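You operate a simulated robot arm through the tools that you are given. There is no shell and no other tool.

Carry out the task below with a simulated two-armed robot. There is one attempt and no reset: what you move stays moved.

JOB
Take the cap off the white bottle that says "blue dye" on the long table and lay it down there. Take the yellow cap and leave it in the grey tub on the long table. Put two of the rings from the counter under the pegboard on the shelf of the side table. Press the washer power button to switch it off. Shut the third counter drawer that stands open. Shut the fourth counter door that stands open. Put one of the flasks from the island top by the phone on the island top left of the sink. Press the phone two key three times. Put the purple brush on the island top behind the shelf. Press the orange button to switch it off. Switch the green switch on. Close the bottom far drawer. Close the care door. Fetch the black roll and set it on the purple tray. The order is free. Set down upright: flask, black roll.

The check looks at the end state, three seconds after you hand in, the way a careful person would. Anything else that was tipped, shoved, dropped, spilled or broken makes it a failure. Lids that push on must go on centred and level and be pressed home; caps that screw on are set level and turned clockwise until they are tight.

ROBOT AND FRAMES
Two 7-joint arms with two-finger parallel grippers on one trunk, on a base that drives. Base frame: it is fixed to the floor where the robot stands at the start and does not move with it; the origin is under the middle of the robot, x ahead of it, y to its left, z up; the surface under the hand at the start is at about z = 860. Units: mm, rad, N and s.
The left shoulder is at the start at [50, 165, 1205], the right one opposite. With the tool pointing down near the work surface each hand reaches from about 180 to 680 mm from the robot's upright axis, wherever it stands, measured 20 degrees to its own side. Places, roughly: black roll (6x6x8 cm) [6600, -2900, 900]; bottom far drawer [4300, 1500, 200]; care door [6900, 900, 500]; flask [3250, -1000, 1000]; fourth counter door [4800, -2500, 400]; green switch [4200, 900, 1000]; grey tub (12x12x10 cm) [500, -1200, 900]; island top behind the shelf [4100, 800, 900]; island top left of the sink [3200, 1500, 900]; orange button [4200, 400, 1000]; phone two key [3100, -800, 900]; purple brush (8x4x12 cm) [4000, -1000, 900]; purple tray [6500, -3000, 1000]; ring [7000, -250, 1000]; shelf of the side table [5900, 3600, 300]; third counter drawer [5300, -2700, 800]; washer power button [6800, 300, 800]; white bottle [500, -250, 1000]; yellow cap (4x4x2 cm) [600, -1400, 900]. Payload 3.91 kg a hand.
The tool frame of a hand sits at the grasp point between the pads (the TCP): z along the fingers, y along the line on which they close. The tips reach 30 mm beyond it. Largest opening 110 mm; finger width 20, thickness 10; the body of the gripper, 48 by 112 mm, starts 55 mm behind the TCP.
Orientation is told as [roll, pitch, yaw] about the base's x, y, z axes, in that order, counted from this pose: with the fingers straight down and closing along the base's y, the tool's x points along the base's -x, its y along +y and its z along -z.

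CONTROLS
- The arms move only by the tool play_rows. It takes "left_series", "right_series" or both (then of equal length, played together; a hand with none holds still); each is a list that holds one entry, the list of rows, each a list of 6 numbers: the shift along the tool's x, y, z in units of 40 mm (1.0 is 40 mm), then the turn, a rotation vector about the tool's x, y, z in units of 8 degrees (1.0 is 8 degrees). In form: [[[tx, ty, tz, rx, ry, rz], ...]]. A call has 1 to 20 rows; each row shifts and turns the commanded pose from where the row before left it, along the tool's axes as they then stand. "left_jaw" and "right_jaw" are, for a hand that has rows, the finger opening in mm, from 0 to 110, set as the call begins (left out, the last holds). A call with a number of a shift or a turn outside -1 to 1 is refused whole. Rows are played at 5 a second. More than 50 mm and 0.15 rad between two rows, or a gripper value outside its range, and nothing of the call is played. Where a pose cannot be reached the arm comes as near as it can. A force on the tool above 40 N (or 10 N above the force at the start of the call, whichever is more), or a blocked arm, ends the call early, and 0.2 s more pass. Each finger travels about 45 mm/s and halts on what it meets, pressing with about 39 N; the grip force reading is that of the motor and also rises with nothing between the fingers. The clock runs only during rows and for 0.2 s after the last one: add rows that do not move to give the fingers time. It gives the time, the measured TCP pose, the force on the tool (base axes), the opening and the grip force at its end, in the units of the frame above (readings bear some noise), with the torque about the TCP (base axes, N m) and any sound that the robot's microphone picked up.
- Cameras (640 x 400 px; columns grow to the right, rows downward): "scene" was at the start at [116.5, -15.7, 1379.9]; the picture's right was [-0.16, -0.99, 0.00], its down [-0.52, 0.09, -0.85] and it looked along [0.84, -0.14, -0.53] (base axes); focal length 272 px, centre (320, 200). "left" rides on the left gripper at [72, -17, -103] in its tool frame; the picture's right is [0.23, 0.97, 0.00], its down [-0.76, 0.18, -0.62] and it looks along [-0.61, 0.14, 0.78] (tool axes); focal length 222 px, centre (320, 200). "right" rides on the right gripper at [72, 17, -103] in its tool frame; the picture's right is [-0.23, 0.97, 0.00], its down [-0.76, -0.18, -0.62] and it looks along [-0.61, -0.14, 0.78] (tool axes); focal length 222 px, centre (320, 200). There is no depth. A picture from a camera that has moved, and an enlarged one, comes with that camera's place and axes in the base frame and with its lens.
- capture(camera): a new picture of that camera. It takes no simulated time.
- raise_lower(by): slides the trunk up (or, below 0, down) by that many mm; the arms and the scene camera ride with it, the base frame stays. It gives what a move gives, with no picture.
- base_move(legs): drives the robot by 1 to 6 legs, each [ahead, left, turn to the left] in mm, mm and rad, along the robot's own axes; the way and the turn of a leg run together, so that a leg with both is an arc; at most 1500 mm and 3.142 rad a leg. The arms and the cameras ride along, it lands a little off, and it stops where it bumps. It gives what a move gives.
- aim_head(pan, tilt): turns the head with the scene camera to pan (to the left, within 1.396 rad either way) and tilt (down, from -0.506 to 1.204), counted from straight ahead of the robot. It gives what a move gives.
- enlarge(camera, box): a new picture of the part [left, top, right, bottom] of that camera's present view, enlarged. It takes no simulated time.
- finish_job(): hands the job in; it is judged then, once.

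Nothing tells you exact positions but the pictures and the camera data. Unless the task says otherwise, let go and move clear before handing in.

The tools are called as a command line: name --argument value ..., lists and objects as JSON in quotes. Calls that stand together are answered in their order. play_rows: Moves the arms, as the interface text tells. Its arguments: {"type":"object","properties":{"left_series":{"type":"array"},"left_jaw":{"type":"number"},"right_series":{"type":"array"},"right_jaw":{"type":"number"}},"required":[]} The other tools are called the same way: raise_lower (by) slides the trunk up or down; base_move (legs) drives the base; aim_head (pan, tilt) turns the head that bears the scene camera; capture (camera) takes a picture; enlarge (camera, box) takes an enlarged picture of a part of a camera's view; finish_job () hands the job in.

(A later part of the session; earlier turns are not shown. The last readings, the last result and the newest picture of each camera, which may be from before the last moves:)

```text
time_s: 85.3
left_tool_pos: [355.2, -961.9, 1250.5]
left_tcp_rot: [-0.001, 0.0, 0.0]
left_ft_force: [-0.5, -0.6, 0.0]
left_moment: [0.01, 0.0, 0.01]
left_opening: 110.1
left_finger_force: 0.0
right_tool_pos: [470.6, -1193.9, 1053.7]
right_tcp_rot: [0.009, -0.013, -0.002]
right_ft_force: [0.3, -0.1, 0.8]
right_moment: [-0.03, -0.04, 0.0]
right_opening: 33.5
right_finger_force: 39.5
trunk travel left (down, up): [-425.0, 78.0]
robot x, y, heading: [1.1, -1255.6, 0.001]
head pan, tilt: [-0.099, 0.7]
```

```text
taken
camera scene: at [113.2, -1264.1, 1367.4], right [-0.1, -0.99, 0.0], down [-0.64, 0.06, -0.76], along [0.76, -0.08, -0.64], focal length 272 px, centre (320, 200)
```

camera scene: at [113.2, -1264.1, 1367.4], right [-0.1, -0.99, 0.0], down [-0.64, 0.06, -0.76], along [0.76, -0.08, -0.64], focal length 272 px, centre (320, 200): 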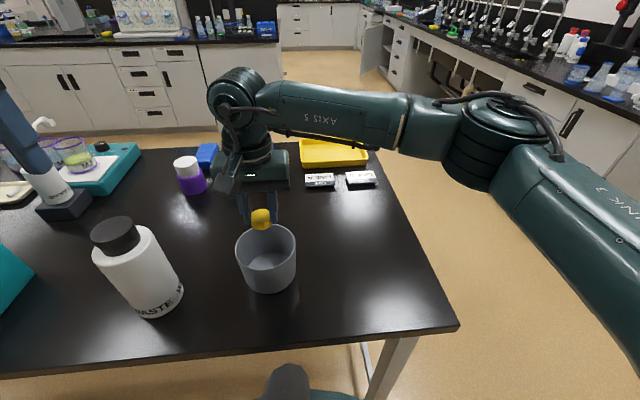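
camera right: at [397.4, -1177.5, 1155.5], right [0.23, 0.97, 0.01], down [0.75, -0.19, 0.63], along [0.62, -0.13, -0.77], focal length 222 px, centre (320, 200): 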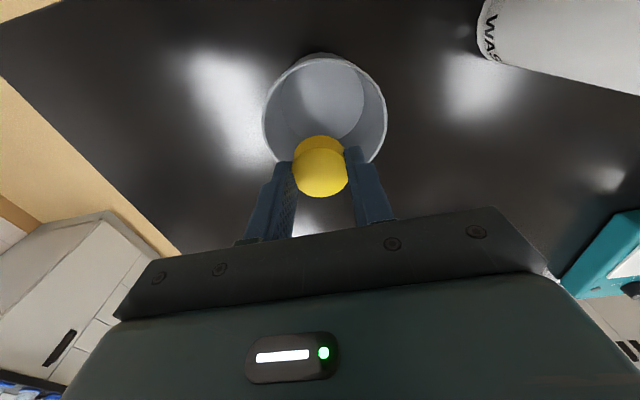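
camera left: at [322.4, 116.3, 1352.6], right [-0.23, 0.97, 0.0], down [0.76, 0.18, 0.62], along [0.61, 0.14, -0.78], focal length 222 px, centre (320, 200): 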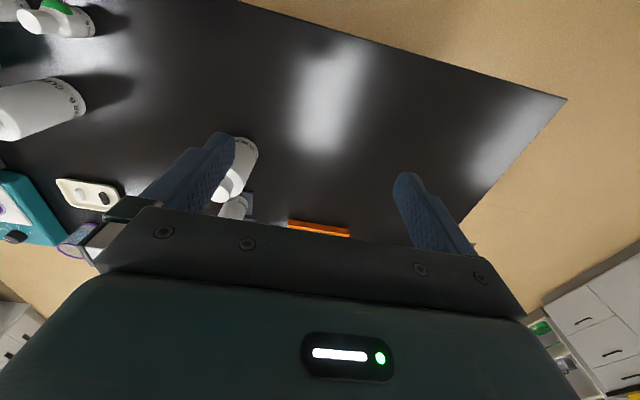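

The cap is over the tub; a small correction and then lower into it.

play_rows --right_series '[[[0.12, 0.12, 0, 0, 0, 0], [0, 0, 0.8, 0, 0, 0], [0, 0, 0.8, 0, 0, 0], [0, 0, 0.8, 0, 0, 0], [0, 0, 0.8, 0, 0, 0], [0, 0, 0, 0, 0, 0]]]'

capture --camera "right"

enlarge --camera "scene" --box '[206, 180, 326, 300]'

```text
time_s: 86.7
left_tool_pos: [355.2, -961.1, 1250.0]
left_tcp_rot: [0.0, 0.0, -0.001]
left_ft_force: [-0.3, 0.6, 0.5]
left_moment: [0.02, 0.0, -0.02]
left_opening: 110.0
left_finger_force: 0.0
right_tool_pos: [468.8, -1186.4, 925.8]
right_tcp_rot: [0.011, -0.014, -0.003]
right_ft_force: [-0.1, 0.2, -0.6]
right_moment: [0.01, 0.0, -0.01]
right_opening: 33.8
right_finger_force: 39.2
trunk travel left (down, up): [-425.0, 78.0]
robot x, y, heading: [2.8, -1251.4, 0.001]
head pan, tilt: [-0.099, 0.7]
```

```text
taken
camera right: at [396.1, -1169.6, 1027.8], right [0.23, 0.97, 0.01], down [0.75, -0.19, 0.63], along [0.62, -0.14, -0.77], focal length 222 px, centre (320, 200)
```

right: 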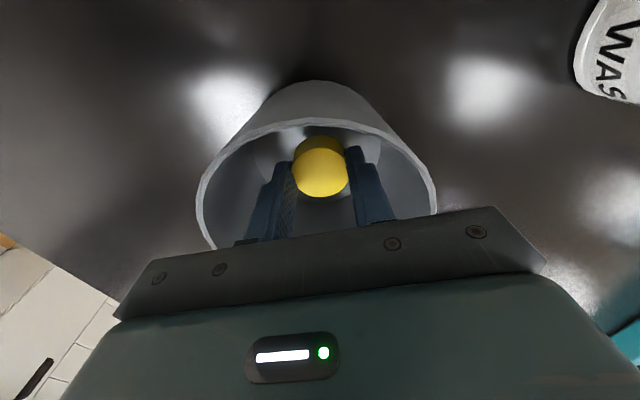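

```text
3.33 times, centred on (266, 240) of scene
camera zoom: at [112.9, -1263.8, 1367.5], right [-0.1, -0.99, 0.0], down [-0.64, 0.06, -0.77], along [0.76, -0.08, -0.64], focal length 908 px, centre (500, 67)
```

zoom: 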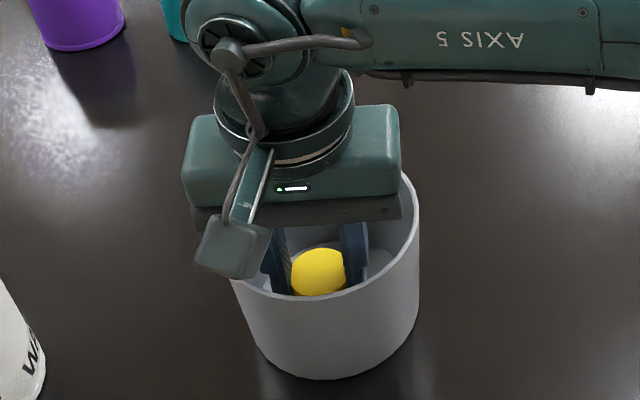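

The cap is inside the tub, so I'll open and lift straight out.

play_rows --right_series '[[[0, 0, 0, 0, 0, 0], [0, 0, 0, 0, 0, 0], [0, 0, 0, 0, 0, 0], [0, 0, -0.4, 0, 0, 0], [0, 0, -0.9, 0, 0, 0], [0, 0, -0.9, 0, 0, 0], [0, 0, -0.9, 0, 0, 0], [0, 0, -0.9, 0, 0, 0], [0, 0, -0.9, 0, 0, 0], [0, 0, -0.9, 0, 0, 0], [0, 0, -0.9, 0, 0, 0], [0, 0, 0, 0, 0, 0]]]' --right_jaw 52

enlarge --camera "scene" --box '[206, 200, 326, 310]'

capture --camera "scene"

```text
time_s: 89.3
left_tool_pos: [354.9, -962.3, 1249.3]
left_tcp_rot: [0.001, 0.0, -0.001]
left_ft_force: [-1.0, 0.2, 0.8]
left_moment: [0.0, 0.03, -0.01]
left_opening: 109.9
left_finger_force: 0.0
right_tool_pos: [466.4, -1186.9, 1193.5]
right_tcp_rot: [0.01, -0.014, -0.001]
right_ft_force: [0.6, -0.1, 0.1]
right_moment: [0.01, 0.01, -0.01]
right_opening: 52.2
right_finger_force: 0.1
trunk travel left (down, up): [-425.0, 78.0]
robot x, y, heading: [3.9, -1253.9, -0.0]
head pan, tilt: [-0.099, 0.7]
```

```text
3.64 times, centred on (266, 255) of scene
camera zoom: at [113.2, -1263.9, 1367.4], right [-0.1, -0.99, 0.0], down [-0.64, 0.06, -0.76], along [0.76, -0.08, -0.64], focal length 990 px, centre (516, 0)
```

zoom: 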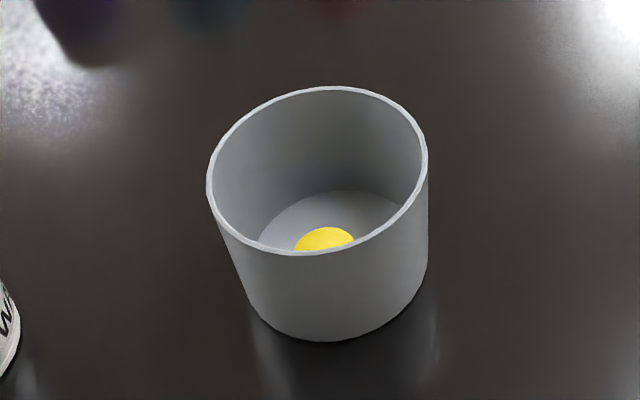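

```text
taken
camera scene: at [113.2, -1263.9, 1367.4], right [-0.1, -0.99, 0.0], down [-0.64, 0.06, -0.76], along [0.76, -0.08, -0.64], focal length 272 px, centre (320, 200)
```

scene: 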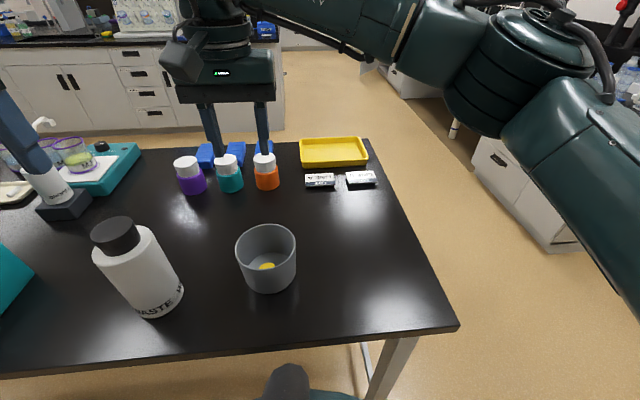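

The yellow cap lies in the grey tub. Now I'll tuck the right arm and drive around the right end of the table toward the island.

play_rows --right_series '[[[0.36, -0.93, 0, 0, 0, 0], [0.36, -0.93, 0, 0, 0, 0], [0.36, -0.93, 0, 0, 0, 0], [0.36, -0.93, 0, 0, 0, 0], [0.36, -0.93, 0, 0, 0, 0], [0.36, -0.93, 0, 0, 0, 0], [0.36, -0.93, 0, 0, 0, 0], [0, 0, 0, 0, 0, 0]]]' --right_jaw 80

base_move --legs '[[0, -850, 0]]'

aim_head --pan 0.0 --tilt 0.4

capture --camera "scene"

```text
time_s: 91.1
left_tool_pos: [355.0, -960.4, 1250.0]
left_tcp_rot: [0.0, 0.0, 0.002]
left_ft_force: [-0.4, -0.8, 1.0]
left_moment: [0.01, 0.01, 0.01]
left_opening: 109.8
left_finger_force: 0.1
right_tool_pos: [365.1, -1449.4, 1190.0]
right_tcp_rot: [0.008, -0.014, -0.001]
right_ft_force: [0.3, -0.8, -0.2]
right_moment: [-0.04, -0.02, 0.01]
right_opening: 79.8
right_finger_force: 0.0
trunk travel left (down, up): [-425.0, 78.0]
robot x, y, heading: [-0.9, -1253.2, 0.003]
head pan, tilt: [-0.099, 0.7]
```

```text
time_s: 99.1
left_tool_pos: [358.8, -1812.7, 1249.5]
left_tcp_rot: [0.0, 0.001, 0.032]
left_ft_force: [0.8, -0.5, -0.3]
left_moment: [-0.02, -0.01, -0.01]
left_opening: 110.0
left_finger_force: 0.1
right_tool_pos: [383.9, -2301.8, 1191.2]
right_tcp_rot: [0.011, -0.013, 0.03]
right_ft_force: [1.2, 0.7, 0.2]
right_moment: [0.02, 0.03, -0.01]
right_opening: 80.0
right_finger_force: 0.1
trunk travel left (down, up): [-425.0, 78.0]
robot x, y, heading: [14.9, -2115.7, 0.03]
head pan, tilt: [-0.099, 0.7]
```

```text
time_s: 99.9
left_tool_pos: [359.1, -1814.3, 1250.6]
left_tcp_rot: [0.001, -0.001, 0.033]
left_ft_force: [-0.4, 0.3, 0.1]
left_moment: [0.02, 0.03, 0.03]
left_opening: 109.8
left_finger_force: 0.1
right_tool_pos: [384.5, -2301.2, 1191.2]
right_tcp_rot: [0.014, -0.015, 0.029]
right_ft_force: [-0.3, 0.2, -0.3]
right_moment: [-0.02, -0.03, 0.03]
right_opening: 79.9
right_finger_force: 0.0
trunk travel left (down, up): [-425.0, 78.0]
robot x, y, heading: [12.6, -2115.2, 0.03]
head pan, tilt: [0.0, 0.4]
```

```text
taken
camera scene: at [134.4, -2114.7, 1394.2], right [0.03, -1.0, 0.0], down [-0.39, -0.01, -0.92], along [0.92, 0.03, -0.39], focal length 272 px, centre (320, 200)
```

scene: 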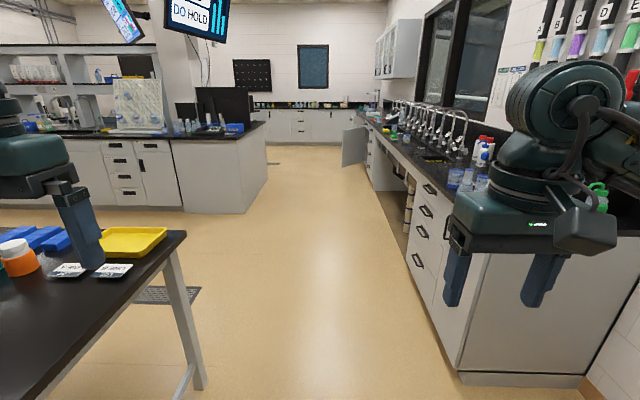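

The aisle is clear, and I can see the island ahead-left and the open counter door on the right. I'll drive forward and then diagonally to the near side of the island by the phone.

base_move --legs '[[1500, 0, -0.03], [1000, 1130, 0]]'

aim_head --pan 0.0 --tilt 0.6

capture --camera "scene"

```text
refused: leg 2 is longer than a leg can be; nothing moved
```

```text
time_s: 100.6
left_tool_pos: [358.8, -1815.0, 1250.6]
left_tcp_rot: [0.0, -0.001, 0.031]
left_ft_force: [0.2, 0.1, 0.2]
left_moment: [0.0, -0.01, 0.0]
left_opening: 110.1
left_finger_force: 0.0
right_tool_pos: [382.9, -2302.4, 1189.9]
right_tcp_rot: [0.011, -0.014, 0.028]
right_ft_force: [0.2, 0.1, -0.2]
right_moment: [0.0, 0.01, -0.01]
right_opening: 79.9
right_finger_force: 0.0
trunk travel left (down, up): [-425.0, 78.0]
robot x, y, heading: [14.2, -2118.3, 0.034]
head pan, tilt: [0.0, 0.6]
```

```text
taken
camera scene: at [130.1, -2114.8, 1376.1], right [0.03, -1.0, 0.0], down [-0.56, -0.02, -0.83], along [0.83, 0.03, -0.56], focal length 272 px, centre (320, 200)
```

scene: 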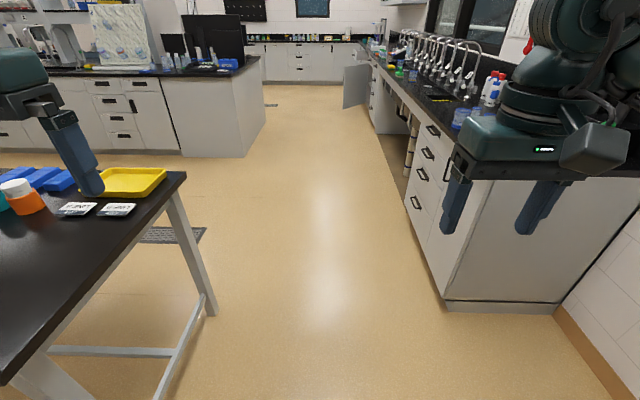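

The leg was too long; I'll split it.

base_move --legs '[[1500, 0, -0.03], [600, 600, 0], [400, 530, 0]]'

capture --camera "scene"

```text
time_s: 118.2
left_tool_pos: [2905.4, -690.7, 1250.3]
left_tcp_rot: [0.0, 0.0, -0.01]
left_ft_force: [0.5, 0.1, -0.7]
left_moment: [-0.03, 0.0, 0.02]
left_opening: 110.1
left_finger_force: 0.1
right_tool_pos: [2909.3, -1179.4, 1189.8]
right_tcp_rot: [0.01, -0.015, -0.013]
right_ft_force: [0.2, -0.8, -0.4]
right_moment: [0.04, -0.02, 0.01]
right_opening: 80.1
right_finger_force: 0.1
trunk travel left (down, up): [-425.0, 78.0]
robot x, y, heading: [2550.2, -981.0, -0.014]
head pan, tilt: [0.0, 0.6]
```

```text
taken
camera scene: at [2662.6, -982.0, 1376.1], right [-0.01, -1.0, 0.0], down [-0.56, 0.01, -0.83], along [0.82, -0.01, -0.56], focal length 272 px, centre (320, 200)
```

scene: 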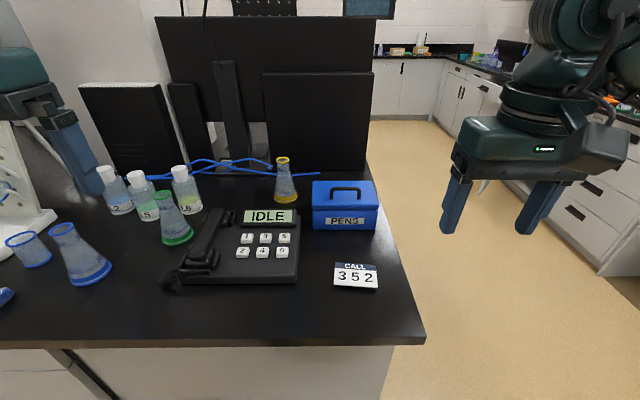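

I see the phone with keys, several flasks with coloured rims (yellow, green, blue), and a PENS box. I'll zoom to read the keys and measure the flasks.

enlarge --camera "scene" --box '[160, 190, 320, 295]'

enlarge --camera "scene" --box '[240, 130, 340, 220]'

enlarge --camera "scene" --box '[0, 140, 220, 300]'

capture --camera "left"

capture --camera "right"

```text
3.81 times, centred on (240, 242) of scene
camera zoom: at [2662.6, -982.0, 1376.1], right [-0.01, -1.0, 0.0], down [-0.56, 0.01, -0.83], along [0.82, -0.01, -0.56], focal length 1037 px, centre (625, 38)
```

zoom: 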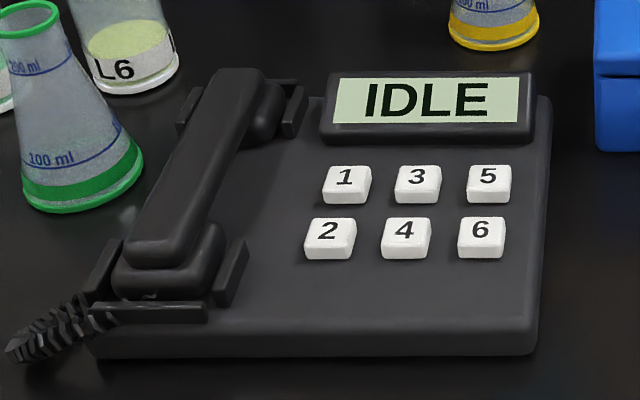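

```text
4.44 times, centred on (290, 175) of scene
camera zoom: at [2662.6, -982.0, 1376.1], right [-0.01, -1.0, 0.0], down [-0.56, 0.01, -0.83], along [0.82, -0.01, -0.56], focal length 1210 px, centre (453, 311)
```

zoom: 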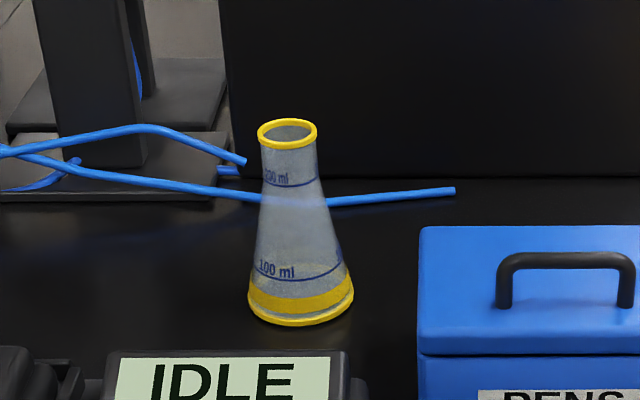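

```text
2.50 times, centred on (110, 220) of scene
camera zoom: at [2662.6, -982.0, 1376.1], right [-0.01, -1.0, 0.0], down [-0.56, 0.01, -0.83], along [0.82, -0.01, -0.56], focal length 681 px, centre (845, 150)
```

zoom: 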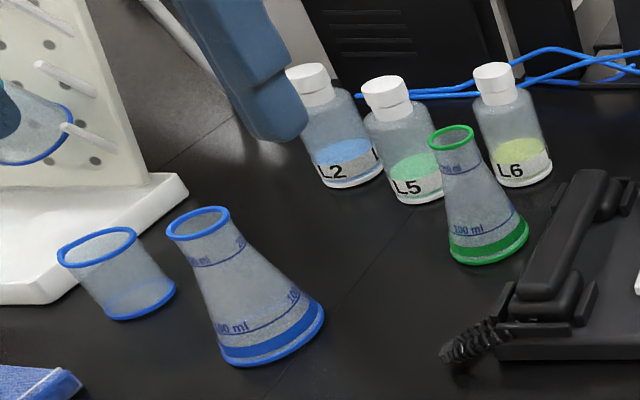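

```text
taken
camera left: at [2831.3, -706.2, 1354.6], right [-0.22, 0.98, 0.0], down [0.76, 0.17, 0.62], along [0.61, 0.14, -0.78], focal length 222 px, centre (320, 200)
```

left: 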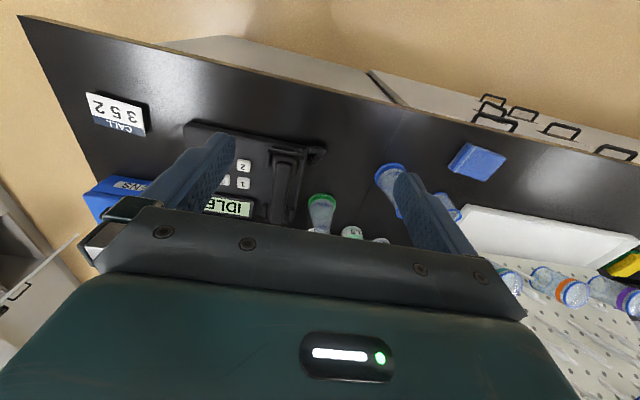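

```text
taken
camera right: at [2835.9, -1161.7, 1291.3], right [0.24, 0.97, 0.01], down [0.75, -0.19, 0.63], along [0.62, -0.14, -0.77], focal length 222 px, centre (320, 200)
```

right: 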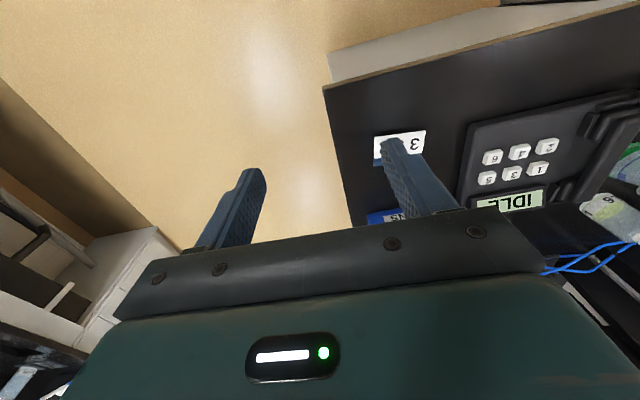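

Key 2 is the lower-left key at about (3100, -816, 937); the island top is near z=900. I'll bring the closed left hand above it.

play_rows --left_series '[[[-0.816, -0.513, 0, 0, 0, 0], [-0.816, -0.513, 0, 0, 0, 0], [-0.816, -0.513, 0, 0, 0, 0], [-0.816, -0.513, 0, 0, 0, 0], [-0.816, -0.513, 0, 0, 0, 0], [-0.816, -0.513, 0, 0, 0, 0], [0, 0, 0.9, 0, 0, 0], [0, 0, 0.9, 0, 0, 0], [0, 0, 0.9, 0, 0, 0], [0, 0, 0.9, 0, 0, 0], [0, 0, 0.9, 0, 0, 0], [0, 0, 0.9, 0, 0, 0], [0, 0, 0.75, 0, 0, 0], [0, 0, 0, 0, 0, 0]]]' --left_jaw 0

capture --camera "left"

enlarge --camera "scene" --box '[160, 170, 320, 295]'

```text
time_s: 121.2
left_tool_pos: [3097.4, -815.9, 1004.3]
left_tcp_rot: [-0.001, 0.0, -0.01]
left_ft_force: [-0.7, 0.2, -0.1]
left_moment: [0.03, -0.01, -0.02]
left_opening: 0.0
left_finger_force: 37.8
right_tool_pos: [2908.7, -1180.5, 1190.0]
right_tcp_rot: [0.01, -0.012, -0.011]
right_ft_force: [0.0, -0.2, -0.1]
right_moment: [0.02, 0.01, 0.02]
right_opening: 79.9
right_finger_force: 0.1
trunk travel left (down, up): [-425.0, 78.0]
robot x, y, heading: [2549.3, -980.0, -0.013]
head pan, tilt: [0.0, 0.6]
```

```text
taken
camera left: at [3024.5, -832.0, 1108.1], right [-0.22, 0.98, 0.0], down [0.76, 0.17, 0.62], along [0.61, 0.14, -0.78], focal length 222 px, centre (320, 200)
```

left: 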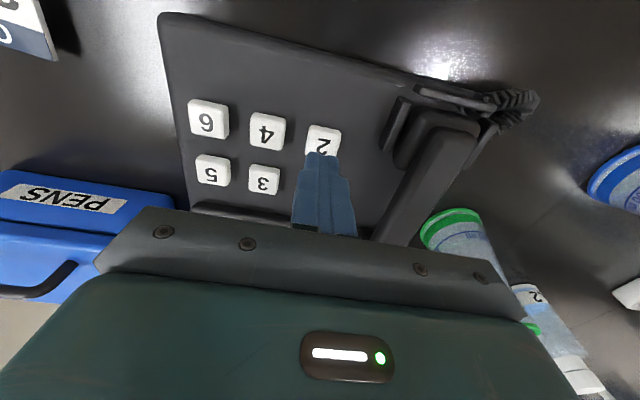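

```text
3.20 times, centred on (240, 232) of scene
camera zoom: at [2662.3, -982.2, 1376.1], right [-0.01, -1.0, 0.0], down [-0.56, 0.01, -0.83], along [0.83, -0.01, -0.56], focal length 871 px, centre (576, 96)
```

zoom: 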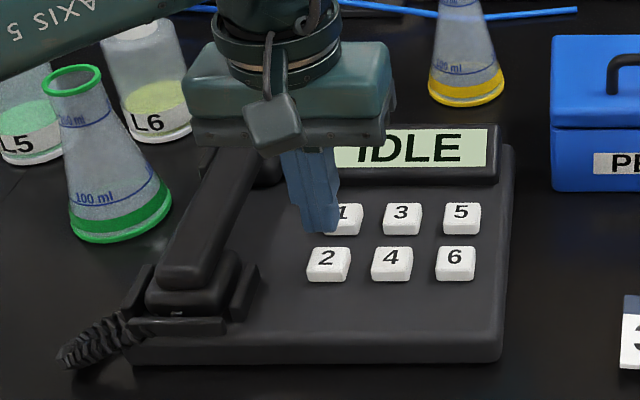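

The tip is right above key 2. I'll come down and make the first press carefully, watching force and sound.

play_rows --left_series '[[[-0.03, 0, 0.8, 0, 0, 0], [0, 0, 0.1, 0, 0, 0], [0, 0, 0.05, 0, 0, 0], [0, 0, 0, 0, 0, 0]]]'

enlarge --camera "scene" --box '[160, 170, 320, 295]'

```text
time_s: 122.2
left_tool_pos: [3098.6, -816.4, 967.8]
left_tcp_rot: [0.001, -0.002, -0.011]
left_ft_force: [-0.9, 0.0, 5.5]
left_moment: [-0.02, 0.06, -0.05]
left_opening: 0.1
left_finger_force: 37.5
right_tool_pos: [2908.3, -1178.8, 1191.8]
right_tcp_rot: [0.009, -0.017, -0.012]
right_ft_force: [0.0, -1.0, -0.1]
right_moment: [-0.01, -0.02, 0.01]
right_opening: 79.9
right_finger_force: 0.0
trunk travel left (down, up): [-425.0, 78.0]
robot x, y, heading: [2544.6, -980.6, -0.011]
head pan, tilt: [0.0, 0.6]
heard: click
```

```text
3.20 times, centred on (240, 232) of scene
camera zoom: at [2661.8, -982.4, 1376.2], right [-0.01, -1.0, 0.0], down [-0.56, 0.01, -0.83], along [0.83, -0.01, -0.56], focal length 871 px, centre (576, 96)
```

zoom: 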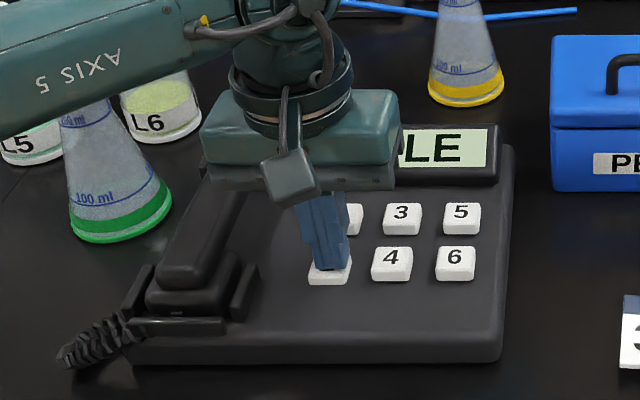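

A click was heard: first press. I'll lift off to release and look at the display.

play_rows --left_series '[[[0, 0, -0.4, 0, 0, 0], [0, 0, 0, 0, 0, 0]]]'

enlarge --camera "scene" --box '[160, 170, 320, 295]'

```text
time_s: 122.8
left_tool_pos: [3099.0, -817.4, 984.9]
left_tcp_rot: [-0.001, -0.001, -0.01]
left_ft_force: [-0.6, -0.3, -0.6]
left_moment: [0.0, 0.0, 0.01]
left_opening: 0.0
left_finger_force: 37.3
right_tool_pos: [2908.8, -1179.1, 1189.2]
right_tcp_rot: [0.014, -0.014, -0.013]
right_ft_force: [0.4, 0.1, 0.4]
right_moment: [0.04, -0.01, 0.01]
right_opening: 80.2
right_finger_force: 0.1
trunk travel left (down, up): [-425.0, 78.0]
robot x, y, heading: [2541.9, -978.5, -0.009]
head pan, tilt: [0.0, 0.6]
```

```text
3.20 times, centred on (240, 232) of scene
camera zoom: at [2662.6, -982.1, 1376.0], right [-0.01, -1.0, 0.0], down [-0.57, 0.01, -0.82], along [0.82, -0.01, -0.57], focal length 871 px, centre (576, 96)
```

zoom: 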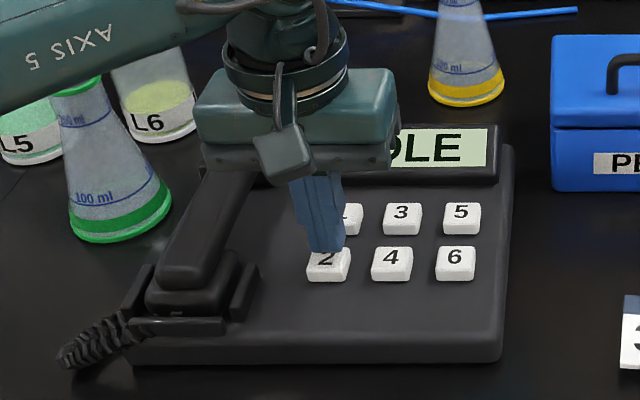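

Released cleanly. Second press with the same stroke.

play_rows --left_series '[[[0, 0, 0.3, 0, 0, 0], [0, 0, 0.1, 0, 0, 0], [0, 0, 0, 0, 0, 0]]]'

play_rows --left_series '[[[0, 0, -0.4, 0, 0, 0], [0, 0, 0, 0, 0, 0]]]'

```text
time_s: 123.6
left_tool_pos: [3098.3, -815.9, 968.3]
left_tcp_rot: [-0.002, -0.003, -0.011]
left_ft_force: [1.4, -2.2, 4.1]
left_moment: [-0.06, -0.02, 0.02]
left_opening: 0.0
left_finger_force: 38.2
right_tool_pos: [2908.8, -1180.3, 1190.2]
right_tcp_rot: [0.011, -0.015, -0.013]
right_ft_force: [-0.2, 0.8, 0.3]
right_moment: [-0.03, -0.01, 0.01]
right_opening: 79.9
right_finger_force: 0.1
trunk travel left (down, up): [-425.0, 78.0]
robot x, y, heading: [2546.4, -979.8, -0.01]
head pan, tilt: [0.0, 0.6]
heard: click
```

```text
time_s: 124.2
left_tool_pos: [3098.7, -814.5, 983.7]
left_tcp_rot: [0.0, -0.001, -0.01]
left_ft_force: [0.3, 0.0, 0.1]
left_moment: [0.0, 0.04, -0.01]
left_opening: 0.2
left_finger_force: 37.4
right_tool_pos: [2907.9, -1180.3, 1190.3]
right_tcp_rot: [0.011, -0.014, -0.012]
right_ft_force: [-0.5, 0.6, 0.4]
right_moment: [-0.01, 0.0, 0.0]
right_opening: 79.8
right_finger_force: 0.1
trunk travel left (down, up): [-425.0, 78.0]
robot x, y, heading: [2546.0, -980.2, -0.009]
head pan, tilt: [0.0, 0.6]
```

Second click. Third press now, then I'll lift well away.

play_rows --left_series '[[[0, 0, 0.3, 0, 0, 0], [0, 0, 0.1, 0, 0, 0], [0, 0, 0, 0, 0, 0]]]'

play_rows --left_series '[[[0, 0, -0.5, 0, 0, 0], [0, 0, -0.9, 0, 0, 0], [0, 0, -0.9, 0, 0, 0], [0, 0, -0.9, 0, 0, 0], [0, 0, -0.9, 0, 0, 0], [0, 0, -0.9, 0, 0, 0], [0, 0, -0.9, 0, 0, 0], [0.7, 0.6, 0, 0, 0, 0], [0.7, 0.6, 0, 0, 0, 0], [0.7, 0.6, 0, 0, 0, 0], [0.7, 0.6, 0, 0, 0, 0], [0.7, 0.6, 0, 0, 0, 0], [0, 0, 0, 0, 0, 0]]]' --left_jaw 90

capture --camera "scene"

```text
time_s: 125.0
left_tool_pos: [3100.1, -816.2, 968.3]
left_tcp_rot: [0.0, -0.001, -0.009]
left_ft_force: [0.4, 2.5, 4.7]
left_moment: [0.02, 0.0, -0.01]
left_opening: 0.0
left_finger_force: 37.7
right_tool_pos: [2907.5, -1179.0, 1190.8]
right_tcp_rot: [0.012, -0.015, -0.013]
right_ft_force: [-0.5, -0.2, 0.0]
right_moment: [-0.01, 0.0, -0.01]
right_opening: 80.1
right_finger_force: 0.1
trunk travel left (down, up): [-425.0, 78.0]
robot x, y, heading: [2549.6, -980.0, -0.011]
head pan, tilt: [0.0, 0.6]
heard: click
```

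```text
time_s: 127.8
left_tool_pos: [2961.1, -693.3, 1202.0]
left_tcp_rot: [0.001, 0.0, -0.011]
left_ft_force: [-0.3, 0.5, 0.2]
left_moment: [0.02, -0.02, 0.01]
left_opening: 90.0
left_finger_force: 0.0
right_tool_pos: [2909.1, -1179.6, 1188.9]
right_tcp_rot: [0.011, -0.014, -0.012]
right_ft_force: [-0.1, 0.7, 0.0]
right_moment: [-0.02, -0.01, 0.02]
right_opening: 80.1
right_finger_force: 0.1
trunk travel left (down, up): [-425.0, 78.0]
robot x, y, heading: [2541.4, -978.8, -0.013]
head pan, tilt: [0.0, 0.6]
```

```text
taken
camera scene: at [2662.9, -982.6, 1376.0], right [-0.01, -1.0, 0.0], down [-0.57, 0.01, -0.82], along [0.82, -0.01, -0.57], focal length 272 px, centre (320, 200)
```

scene: 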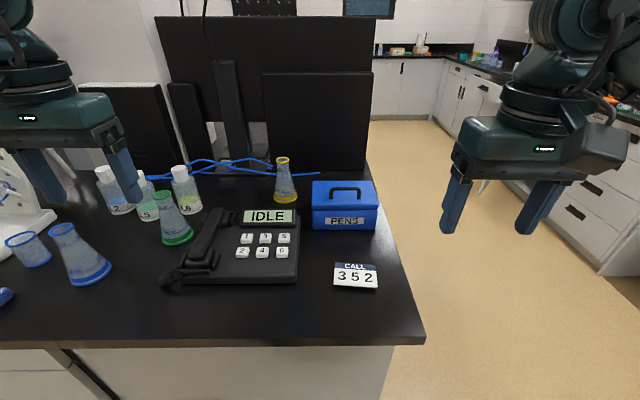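

Three clicks heard, so the phone key is done. The yellow-rimmed flask at (3367, -885) fits the hint best; I'll drive a little closer and reach it with a tilted left hand.

base_move --legs '[[80, 0, 0.012]]'

capture --camera "scene"

enlarge --camera "scene" --box '[240, 130, 400, 240]'

```text
time_s: 128.9
left_tool_pos: [3037.9, -688.0, 1201.5]
left_tcp_rot: [0.001, -0.001, 0.002]
left_ft_force: [-0.2, -0.1, -0.7]
left_moment: [-0.01, 0.04, -0.01]
left_opening: 90.1
left_finger_force: 0.1
right_tool_pos: [2992.5, -1175.1, 1190.4]
right_tcp_rot: [0.011, -0.014, 0.0]
right_ft_force: [-0.3, 1.1, -0.2]
right_moment: [-0.02, 0.03, -0.01]
right_opening: 79.7
right_finger_force: 0.0
trunk travel left (down, up): [-425.0, 78.0]
robot x, y, heading: [2625.8, -979.5, 0.002]
head pan, tilt: [0.0, 0.6]
```

```text
taken
camera scene: at [2744.1, -981.2, 1376.0], right [0.0, -1.0, 0.0], down [-0.57, 0.0, -0.82], along [0.82, 0.0, -0.57], focal length 272 px, centre (320, 200)
```

scene: 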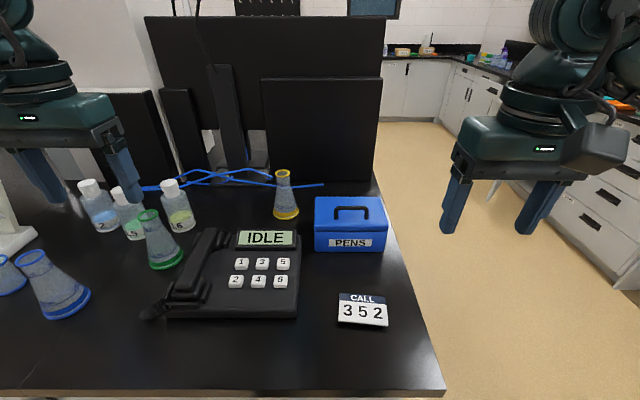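

```text
3.64 times, centred on (320, 185) of scene
camera zoom: at [2744.1, -981.2, 1376.0], right [0.0, -1.0, 0.0], down [-0.57, 0.0, -0.82], along [0.82, 0.0, -0.57], focal length 990 px, centre (320, 254)
```

zoom: 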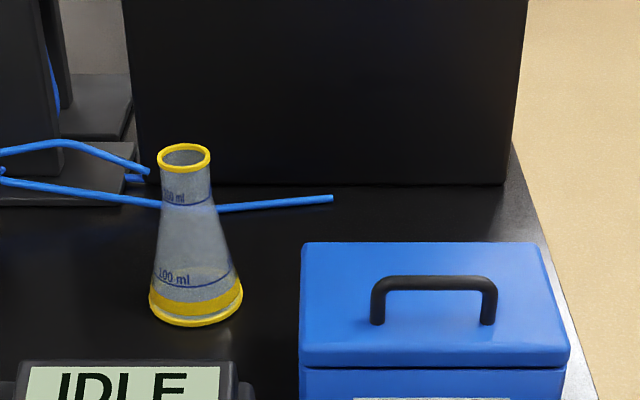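

The flask neck axis is at (3368, -884), rim top z≈1032. I'll tilt the left hand 40° forward and move to above the flask.

play_rows --left_series '[[[0, 0, 0, 0, -1, 0], [0, 0, 0, 0, -1, 0], [0, 0, 0, 0, -1, 0], [0, 0, 0, 0, -1, 0], [0, 0, 0, 0, -1, 0], [-0.518, -0.49, 0.666, 0, 0, 0], [-0.518, -0.49, 0.666, 0, 0, 0], [-0.518, -0.49, 0.666, 0, 0, 0], [-0.518, -0.49, 0.666, 0, 0, 0], [-0.518, -0.49, 0.666, 0, 0, 0], [-0.518, -0.49, 0.666, 0, 0, 0], [-0.518, -0.49, 0.666, 0, 0, 0], [-0.518, -0.49, 0.666, 0, 0, 0], [0, 0, 0, 0, 0, 0]]]' --left_jaw 80

capture --camera "scene"

capture --camera "left"

```text
time_s: 131.9
left_tool_pos: [3302.2, -846.4, 1146.2]
left_tcp_rot: [0.0, -0.699, 0.002]
left_ft_force: [0.3, 0.0, 0.6]
left_moment: [0.03, -0.02, -0.02]
left_opening: 80.2
left_finger_force: 0.1
right_tool_pos: [2992.2, -1175.5, 1190.2]
right_tcp_rot: [0.01, -0.016, 0.001]
right_ft_force: [0.3, 0.5, 0.5]
right_moment: [-0.04, 0.02, 0.03]
right_opening: 79.9
right_finger_force: 0.1
trunk travel left (down, up): [-425.0, 78.0]
robot x, y, heading: [2625.6, -981.9, 0.003]
head pan, tilt: [0.0, 0.6]
```

```text
taken
camera scene: at [2742.9, -980.8, 1376.1], right [0.0, -1.0, 0.0], down [-0.56, 0.0, -0.83], along [0.83, 0.0, -0.56], focal length 272 px, centre (320, 200)
```

scene: 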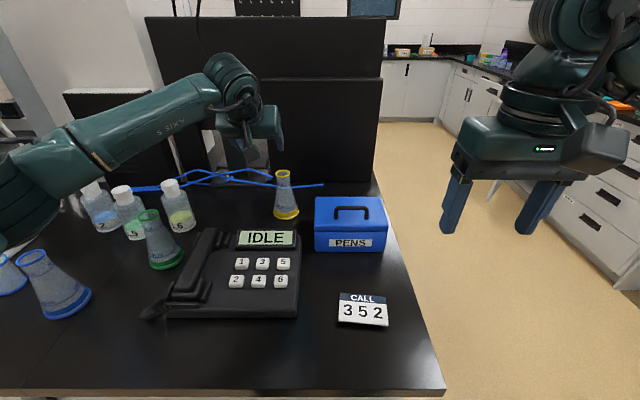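

```text
taken
camera left: at [3180.1, -862.2, 1179.7], right [-0.18, 0.97, -0.15], down [0.18, 0.18, 0.97], along [0.97, 0.14, -0.21], focal length 222 px, centre (320, 200)
```

left: 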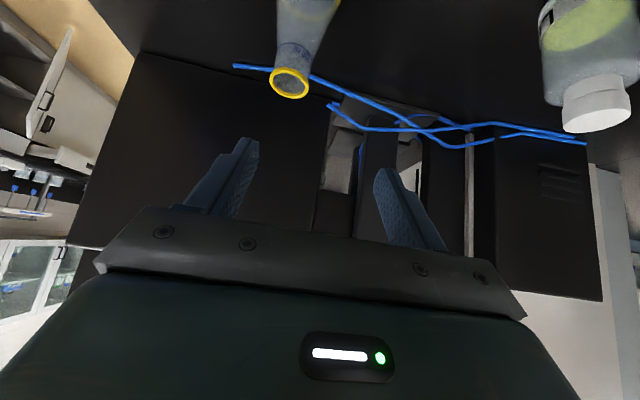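

The tilted pose is reachable. Moving the next step to above the flask at z=1100 and checking the elbow.

play_rows --left_series '[[[-0.175, -0.317, 0.647, 0, 0, 0], [-0.175, -0.317, 0.647, 0, 0, 0], [-0.175, -0.317, 0.647, 0, 0, 0], [0, 0, 0, 0, 0, 0]]]'

capture --camera "scene"

capture --camera "left"

```text
time_s: 132.9
left_tool_pos: [3369.6, -882.3, 1100.7]
left_tcp_rot: [0.001, -0.7, 0.003]
left_ft_force: [0.0, -1.8, -0.3]
left_moment: [-0.03, 0.0, -0.02]
left_opening: 80.0
left_finger_force: 0.2
right_tool_pos: [2991.2, -1174.9, 1190.2]
right_tcp_rot: [0.011, -0.016, 0.0]
right_ft_force: [-0.3, -0.1, 0.1]
right_moment: [-0.01, -0.01, 0.01]
right_opening: 80.1
right_finger_force: 0.0
trunk travel left (down, up): [-425.0, 78.0]
robot x, y, heading: [2624.7, -978.2, 0.001]
head pan, tilt: [0.0, 0.6]
```

```text
taken
camera scene: at [2742.9, -980.8, 1376.1], right [0.0, -1.0, 0.0], down [-0.56, 0.0, -0.83], along [0.83, 0.0, -0.56], focal length 272 px, centre (320, 200)
```

scene: 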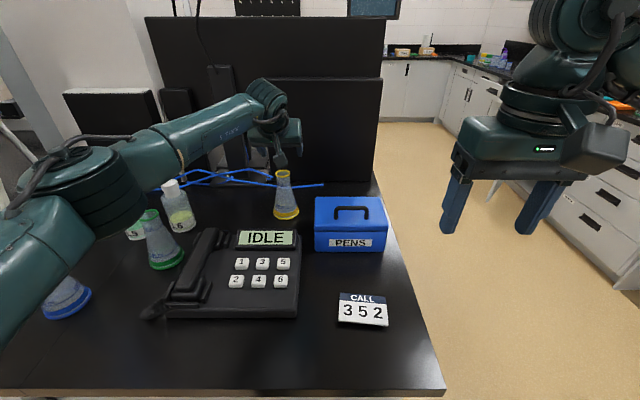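

```text
taken
camera left: at [3247.3, -898.8, 1134.0], right [-0.17, 0.97, -0.15], down [0.18, 0.18, 0.97], along [0.97, 0.14, -0.21], focal length 222 px, centre (320, 200)
```

left: 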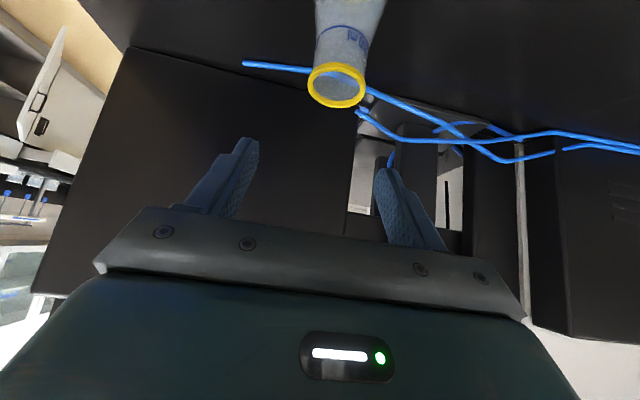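

The elbow would come down right over the green flask, so I'll back out and use the right hand from a spot further left instead, where its elbow swings over free space.

play_rows --left_series '[[[0.175, 0.317, -0.647, 0, 0, 0], [0.175, 0.317, -0.647, 0, 0, 0], [0.175, 0.317, -0.647, 0, 0, 0], [0.518, 0.49, -0.666, 0, 0, 0], [0.518, 0.49, -0.666, 0, 0, 0], [0.518, 0.49, -0.666, 0, 0, 0], [0.518, 0.49, -0.666, 0, 0, 0], [0.518, 0.49, -0.666, 0, 0, 0], [0.518, 0.49, -0.666, 0, 0, 0], [0.518, 0.49, -0.666, 0, 0, 0], [0.518, 0.49, -0.666, 0, 0, 0], [0, 0, 0, 0, 1, 0], [0, 0, 0, 0, 1, 0], [0, 0, 0, 0, 1, 0], [0, 0, 0, 0, 1, 0], [0, 0, 0, 0, 1, 0], [0.8, 0, -0.5, 0, 0, 0], [0.5, 0, -0.5, 0, 0, 0], [0, 0, 0, 0, 0, 0]]]'

base_move --legs '[[0, 215, 0]]'

capture --camera "scene"

```text
time_s: 136.9
left_tool_pos: [2986.0, -692.5, 1241.1]
left_tcp_rot: [-0.001, -0.001, 0.002]
left_ft_force: [0.5, -0.2, 0.1]
left_moment: [-0.02, 0.01, -0.03]
left_opening: 79.9
left_finger_force: 0.1
right_tool_pos: [2990.9, -1174.4, 1191.1]
right_tcp_rot: [0.01, -0.014, 0.001]
right_ft_force: [-0.3, 0.3, 0.2]
right_moment: [0.01, 0.0, 0.0]
right_opening: 79.8
right_finger_force: 0.0
trunk travel left (down, up): [-425.0, 78.0]
robot x, y, heading: [2627.4, -979.0, 0.0]
head pan, tilt: [0.0, 0.6]
```

```text
time_s: 139.4
left_tool_pos: [2984.7, -474.5, 1241.0]
left_tcp_rot: [0.001, 0.001, 0.004]
left_ft_force: [-0.3, 0.6, 0.3]
left_moment: [0.0, 0.01, -0.01]
left_opening: 80.1
left_finger_force: 0.0
right_tool_pos: [2992.4, -958.9, 1190.6]
right_tcp_rot: [0.011, -0.015, 0.002]
right_ft_force: [-0.4, 0.2, -0.1]
right_moment: [0.0, 0.0, -0.01]
right_opening: 79.8
right_finger_force: 0.0
trunk travel left (down, up): [-425.0, 78.0]
robot x, y, heading: [2625.9, -760.4, 0.002]
head pan, tilt: [0.0, 0.6]
```

```text
taken
camera scene: at [2742.7, -765.3, 1376.1], right [0.0, -1.0, 0.0], down [-0.56, 0.0, -0.83], along [0.83, 0.0, -0.56], focal length 272 px, centre (320, 200)
```

scene: 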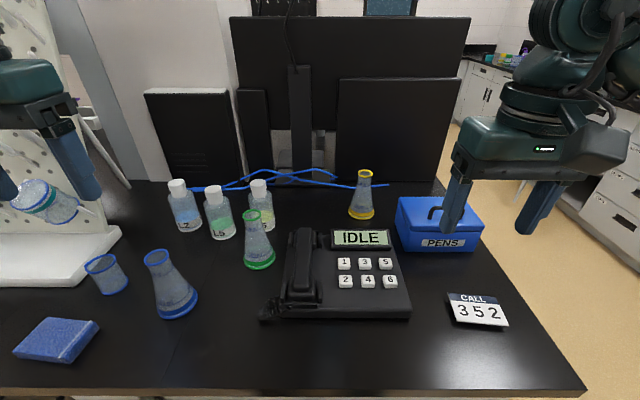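

Now aligned for the right hand. I'll tilt it 40° forward and approach the flask from above.

play_rows --right_series '[[[0, 0, 0, 0, -1, 0], [0, 0, 0, 0, -1, 0], [0, 0, 0, 0, -1, 0], [0, 0, 0, 0, -1, 0], [0, 0, 0, 0, -1, 0], [-0.564, 0.1875, 0.785, 0, 0, 0], [-0.564, 0.1875, 0.785, 0, 0, 0], [-0.564, 0.1875, 0.785, 0, 0, 0], [-0.564, 0.1875, 0.785, 0, 0, 0], [-0.564, 0.1875, 0.785, 0, 0, 0], [-0.564, 0.1875, 0.785, 0, 0, 0], [-0.564, 0.1875, 0.785, 0, 0, 0], [-0.564, 0.1875, 0.785, 0, 0, 0], [-0.564, 0.1875, 0.785, 0, 0, 0], [0, 0, 0, 0, 0, 0]]]' --right_jaw 75

capture --camera "scene"

capture --camera "right"

```text
time_s: 142.6
left_tool_pos: [2985.1, -475.6, 1240.9]
left_tcp_rot: [0.002, -0.001, 0.003]
left_ft_force: [-0.8, 0.0, 0.2]
left_moment: [0.05, 0.01, -0.02]
left_opening: 80.0
left_finger_force: 0.0
right_tool_pos: [3326.1, -888.6, 1109.2]
right_tcp_rot: [0.013, -0.713, -0.007]
right_ft_force: [0.0, 0.6, 0.1]
right_moment: [0.01, -0.02, 0.01]
right_opening: 75.0
right_finger_force: 0.1
trunk travel left (down, up): [-425.0, 78.0]
robot x, y, heading: [2626.0, -768.5, 0.004]
head pan, tilt: [0.0, 0.6]
```

```text
taken
camera scene: at [2742.4, -766.0, 1376.1], right [0.0, -1.0, 0.0], down [-0.56, 0.0, -0.83], along [0.83, 0.0, -0.56], focal length 272 px, centre (320, 200)
```

scene: 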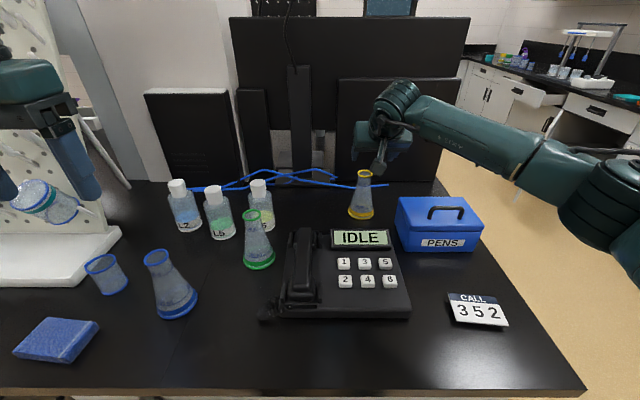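

```text
taken
camera right: at [3204.3, -871.3, 1138.8], right [0.17, 0.97, 0.16], down [0.17, -0.19, 0.97], along [0.97, -0.14, -0.2], focal length 222 px, centre (320, 200)
```

right: 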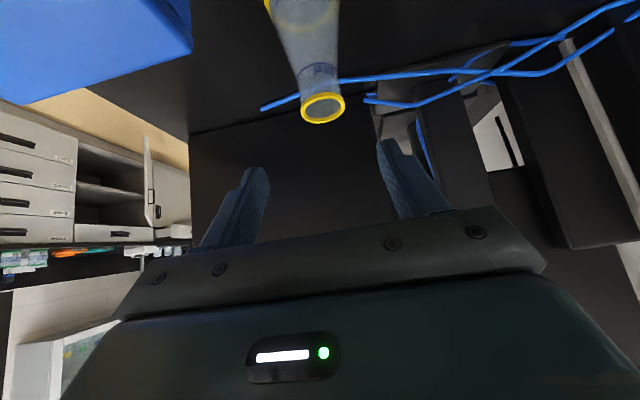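

The elbow is outside the island now. The flask is 7 mm to the left along the closing line; I'll move in and down to the neck.

play_rows --right_series '[[[0.237, 0.06, 0.797, 0, 0, 0], [0.237, 0.06, 0.797, 0, 0, 0], [0.237, 0.06, 0.797, 0, 0, 0], [0, 0, 0, 0, 0, 0]]]'

capture --camera "right"

enlarge --camera "scene" --box '[310, 130, 450, 230]'

```text
time_s: 143.6
left_tool_pos: [2986.3, -475.2, 1243.1]
left_tcp_rot: [0.0, -0.002, 0.003]
left_ft_force: [-0.2, 0.1, 0.3]
left_moment: [-0.04, -0.03, -0.01]
left_opening: 79.6
left_finger_force: 0.0
right_tool_pos: [3373.1, -880.3, 1014.9]
right_tcp_rot: [0.012, -0.714, -0.008]
right_ft_force: [-1.1, 1.1, 0.8]
right_moment: [0.01, 0.02, 0.0]
right_opening: 75.1
right_finger_force: 0.2
trunk travel left (down, up): [-425.0, 78.0]
robot x, y, heading: [2627.8, -764.6, 0.0]
head pan, tilt: [0.0, 0.6]
```

```text
taken
camera right: at [3251.6, -863.9, 1044.0], right [0.17, 0.97, 0.16], down [0.17, -0.19, 0.97], along [0.97, -0.14, -0.2], focal length 222 px, centre (320, 200)
```

right: 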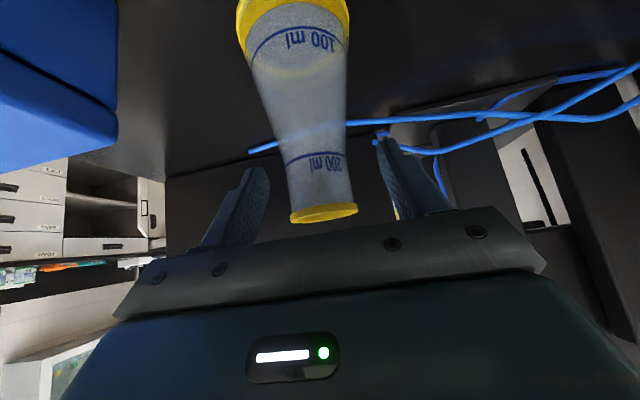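

```text
4.00 times, centred on (380, 180) of scene
camera zoom: at [2742.4, -765.8, 1376.1], right [0.0, -1.0, 0.0], down [-0.56, 0.0, -0.83], along [0.83, 0.0, -0.56], focal length 1089 px, centre (80, 280)
```

zoom: 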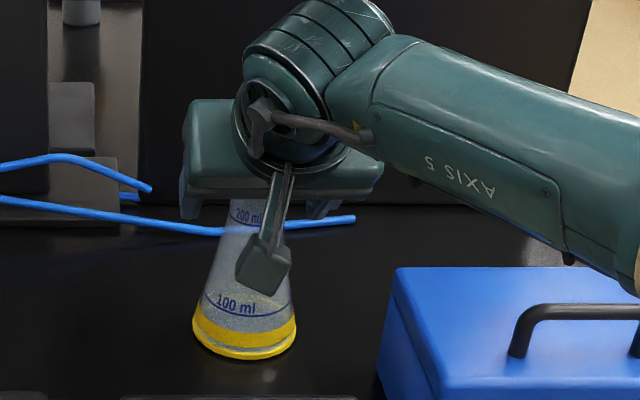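

The neck sits centred between the fingers. Closing the right hand on it.

play_rows --right_series '[[[0, 0, 0, 0, 0, 0], [0, 0, 0, 0, 0, 0], [0, 0, 0, 0, 0, 0], [0, 0, 0, 0, 0, 0], [0, 0, 0, 0, 0, 0], [0, 0, 0, 0, 0, 0]]]' --right_jaw 26

capture --camera "right"

```text
time_s: 145.0
left_tool_pos: [2985.4, -474.8, 1240.3]
left_tcp_rot: [-0.001, 0.001, 0.003]
left_ft_force: [-1.2, 0.1, -0.7]
left_moment: [0.01, 0.0, 0.01]
left_opening: 79.9
left_finger_force: 0.1
right_tool_pos: [3373.7, -880.5, 1014.1]
right_tcp_rot: [0.015, -0.712, -0.007]
right_ft_force: [0.0, -0.1, 0.6]
right_moment: [0.01, 0.01, -0.01]
right_opening: 34.8
right_finger_force: 38.4
trunk travel left (down, up): [-425.0, 78.0]
robot x, y, heading: [2628.3, -766.6, 0.004]
head pan, tilt: [0.0, 0.6]
```

```text
taken
camera right: at [3251.7, -863.8, 1044.1], right [0.17, 0.97, 0.16], down [0.17, -0.19, 0.97], along [0.97, -0.14, -0.2], focal length 222 px, centre (320, 200)
```

right: 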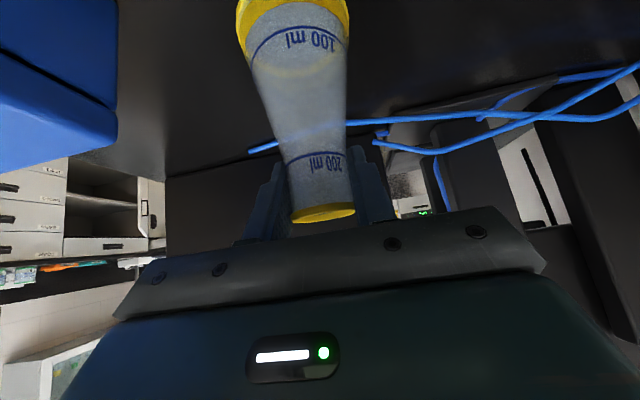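

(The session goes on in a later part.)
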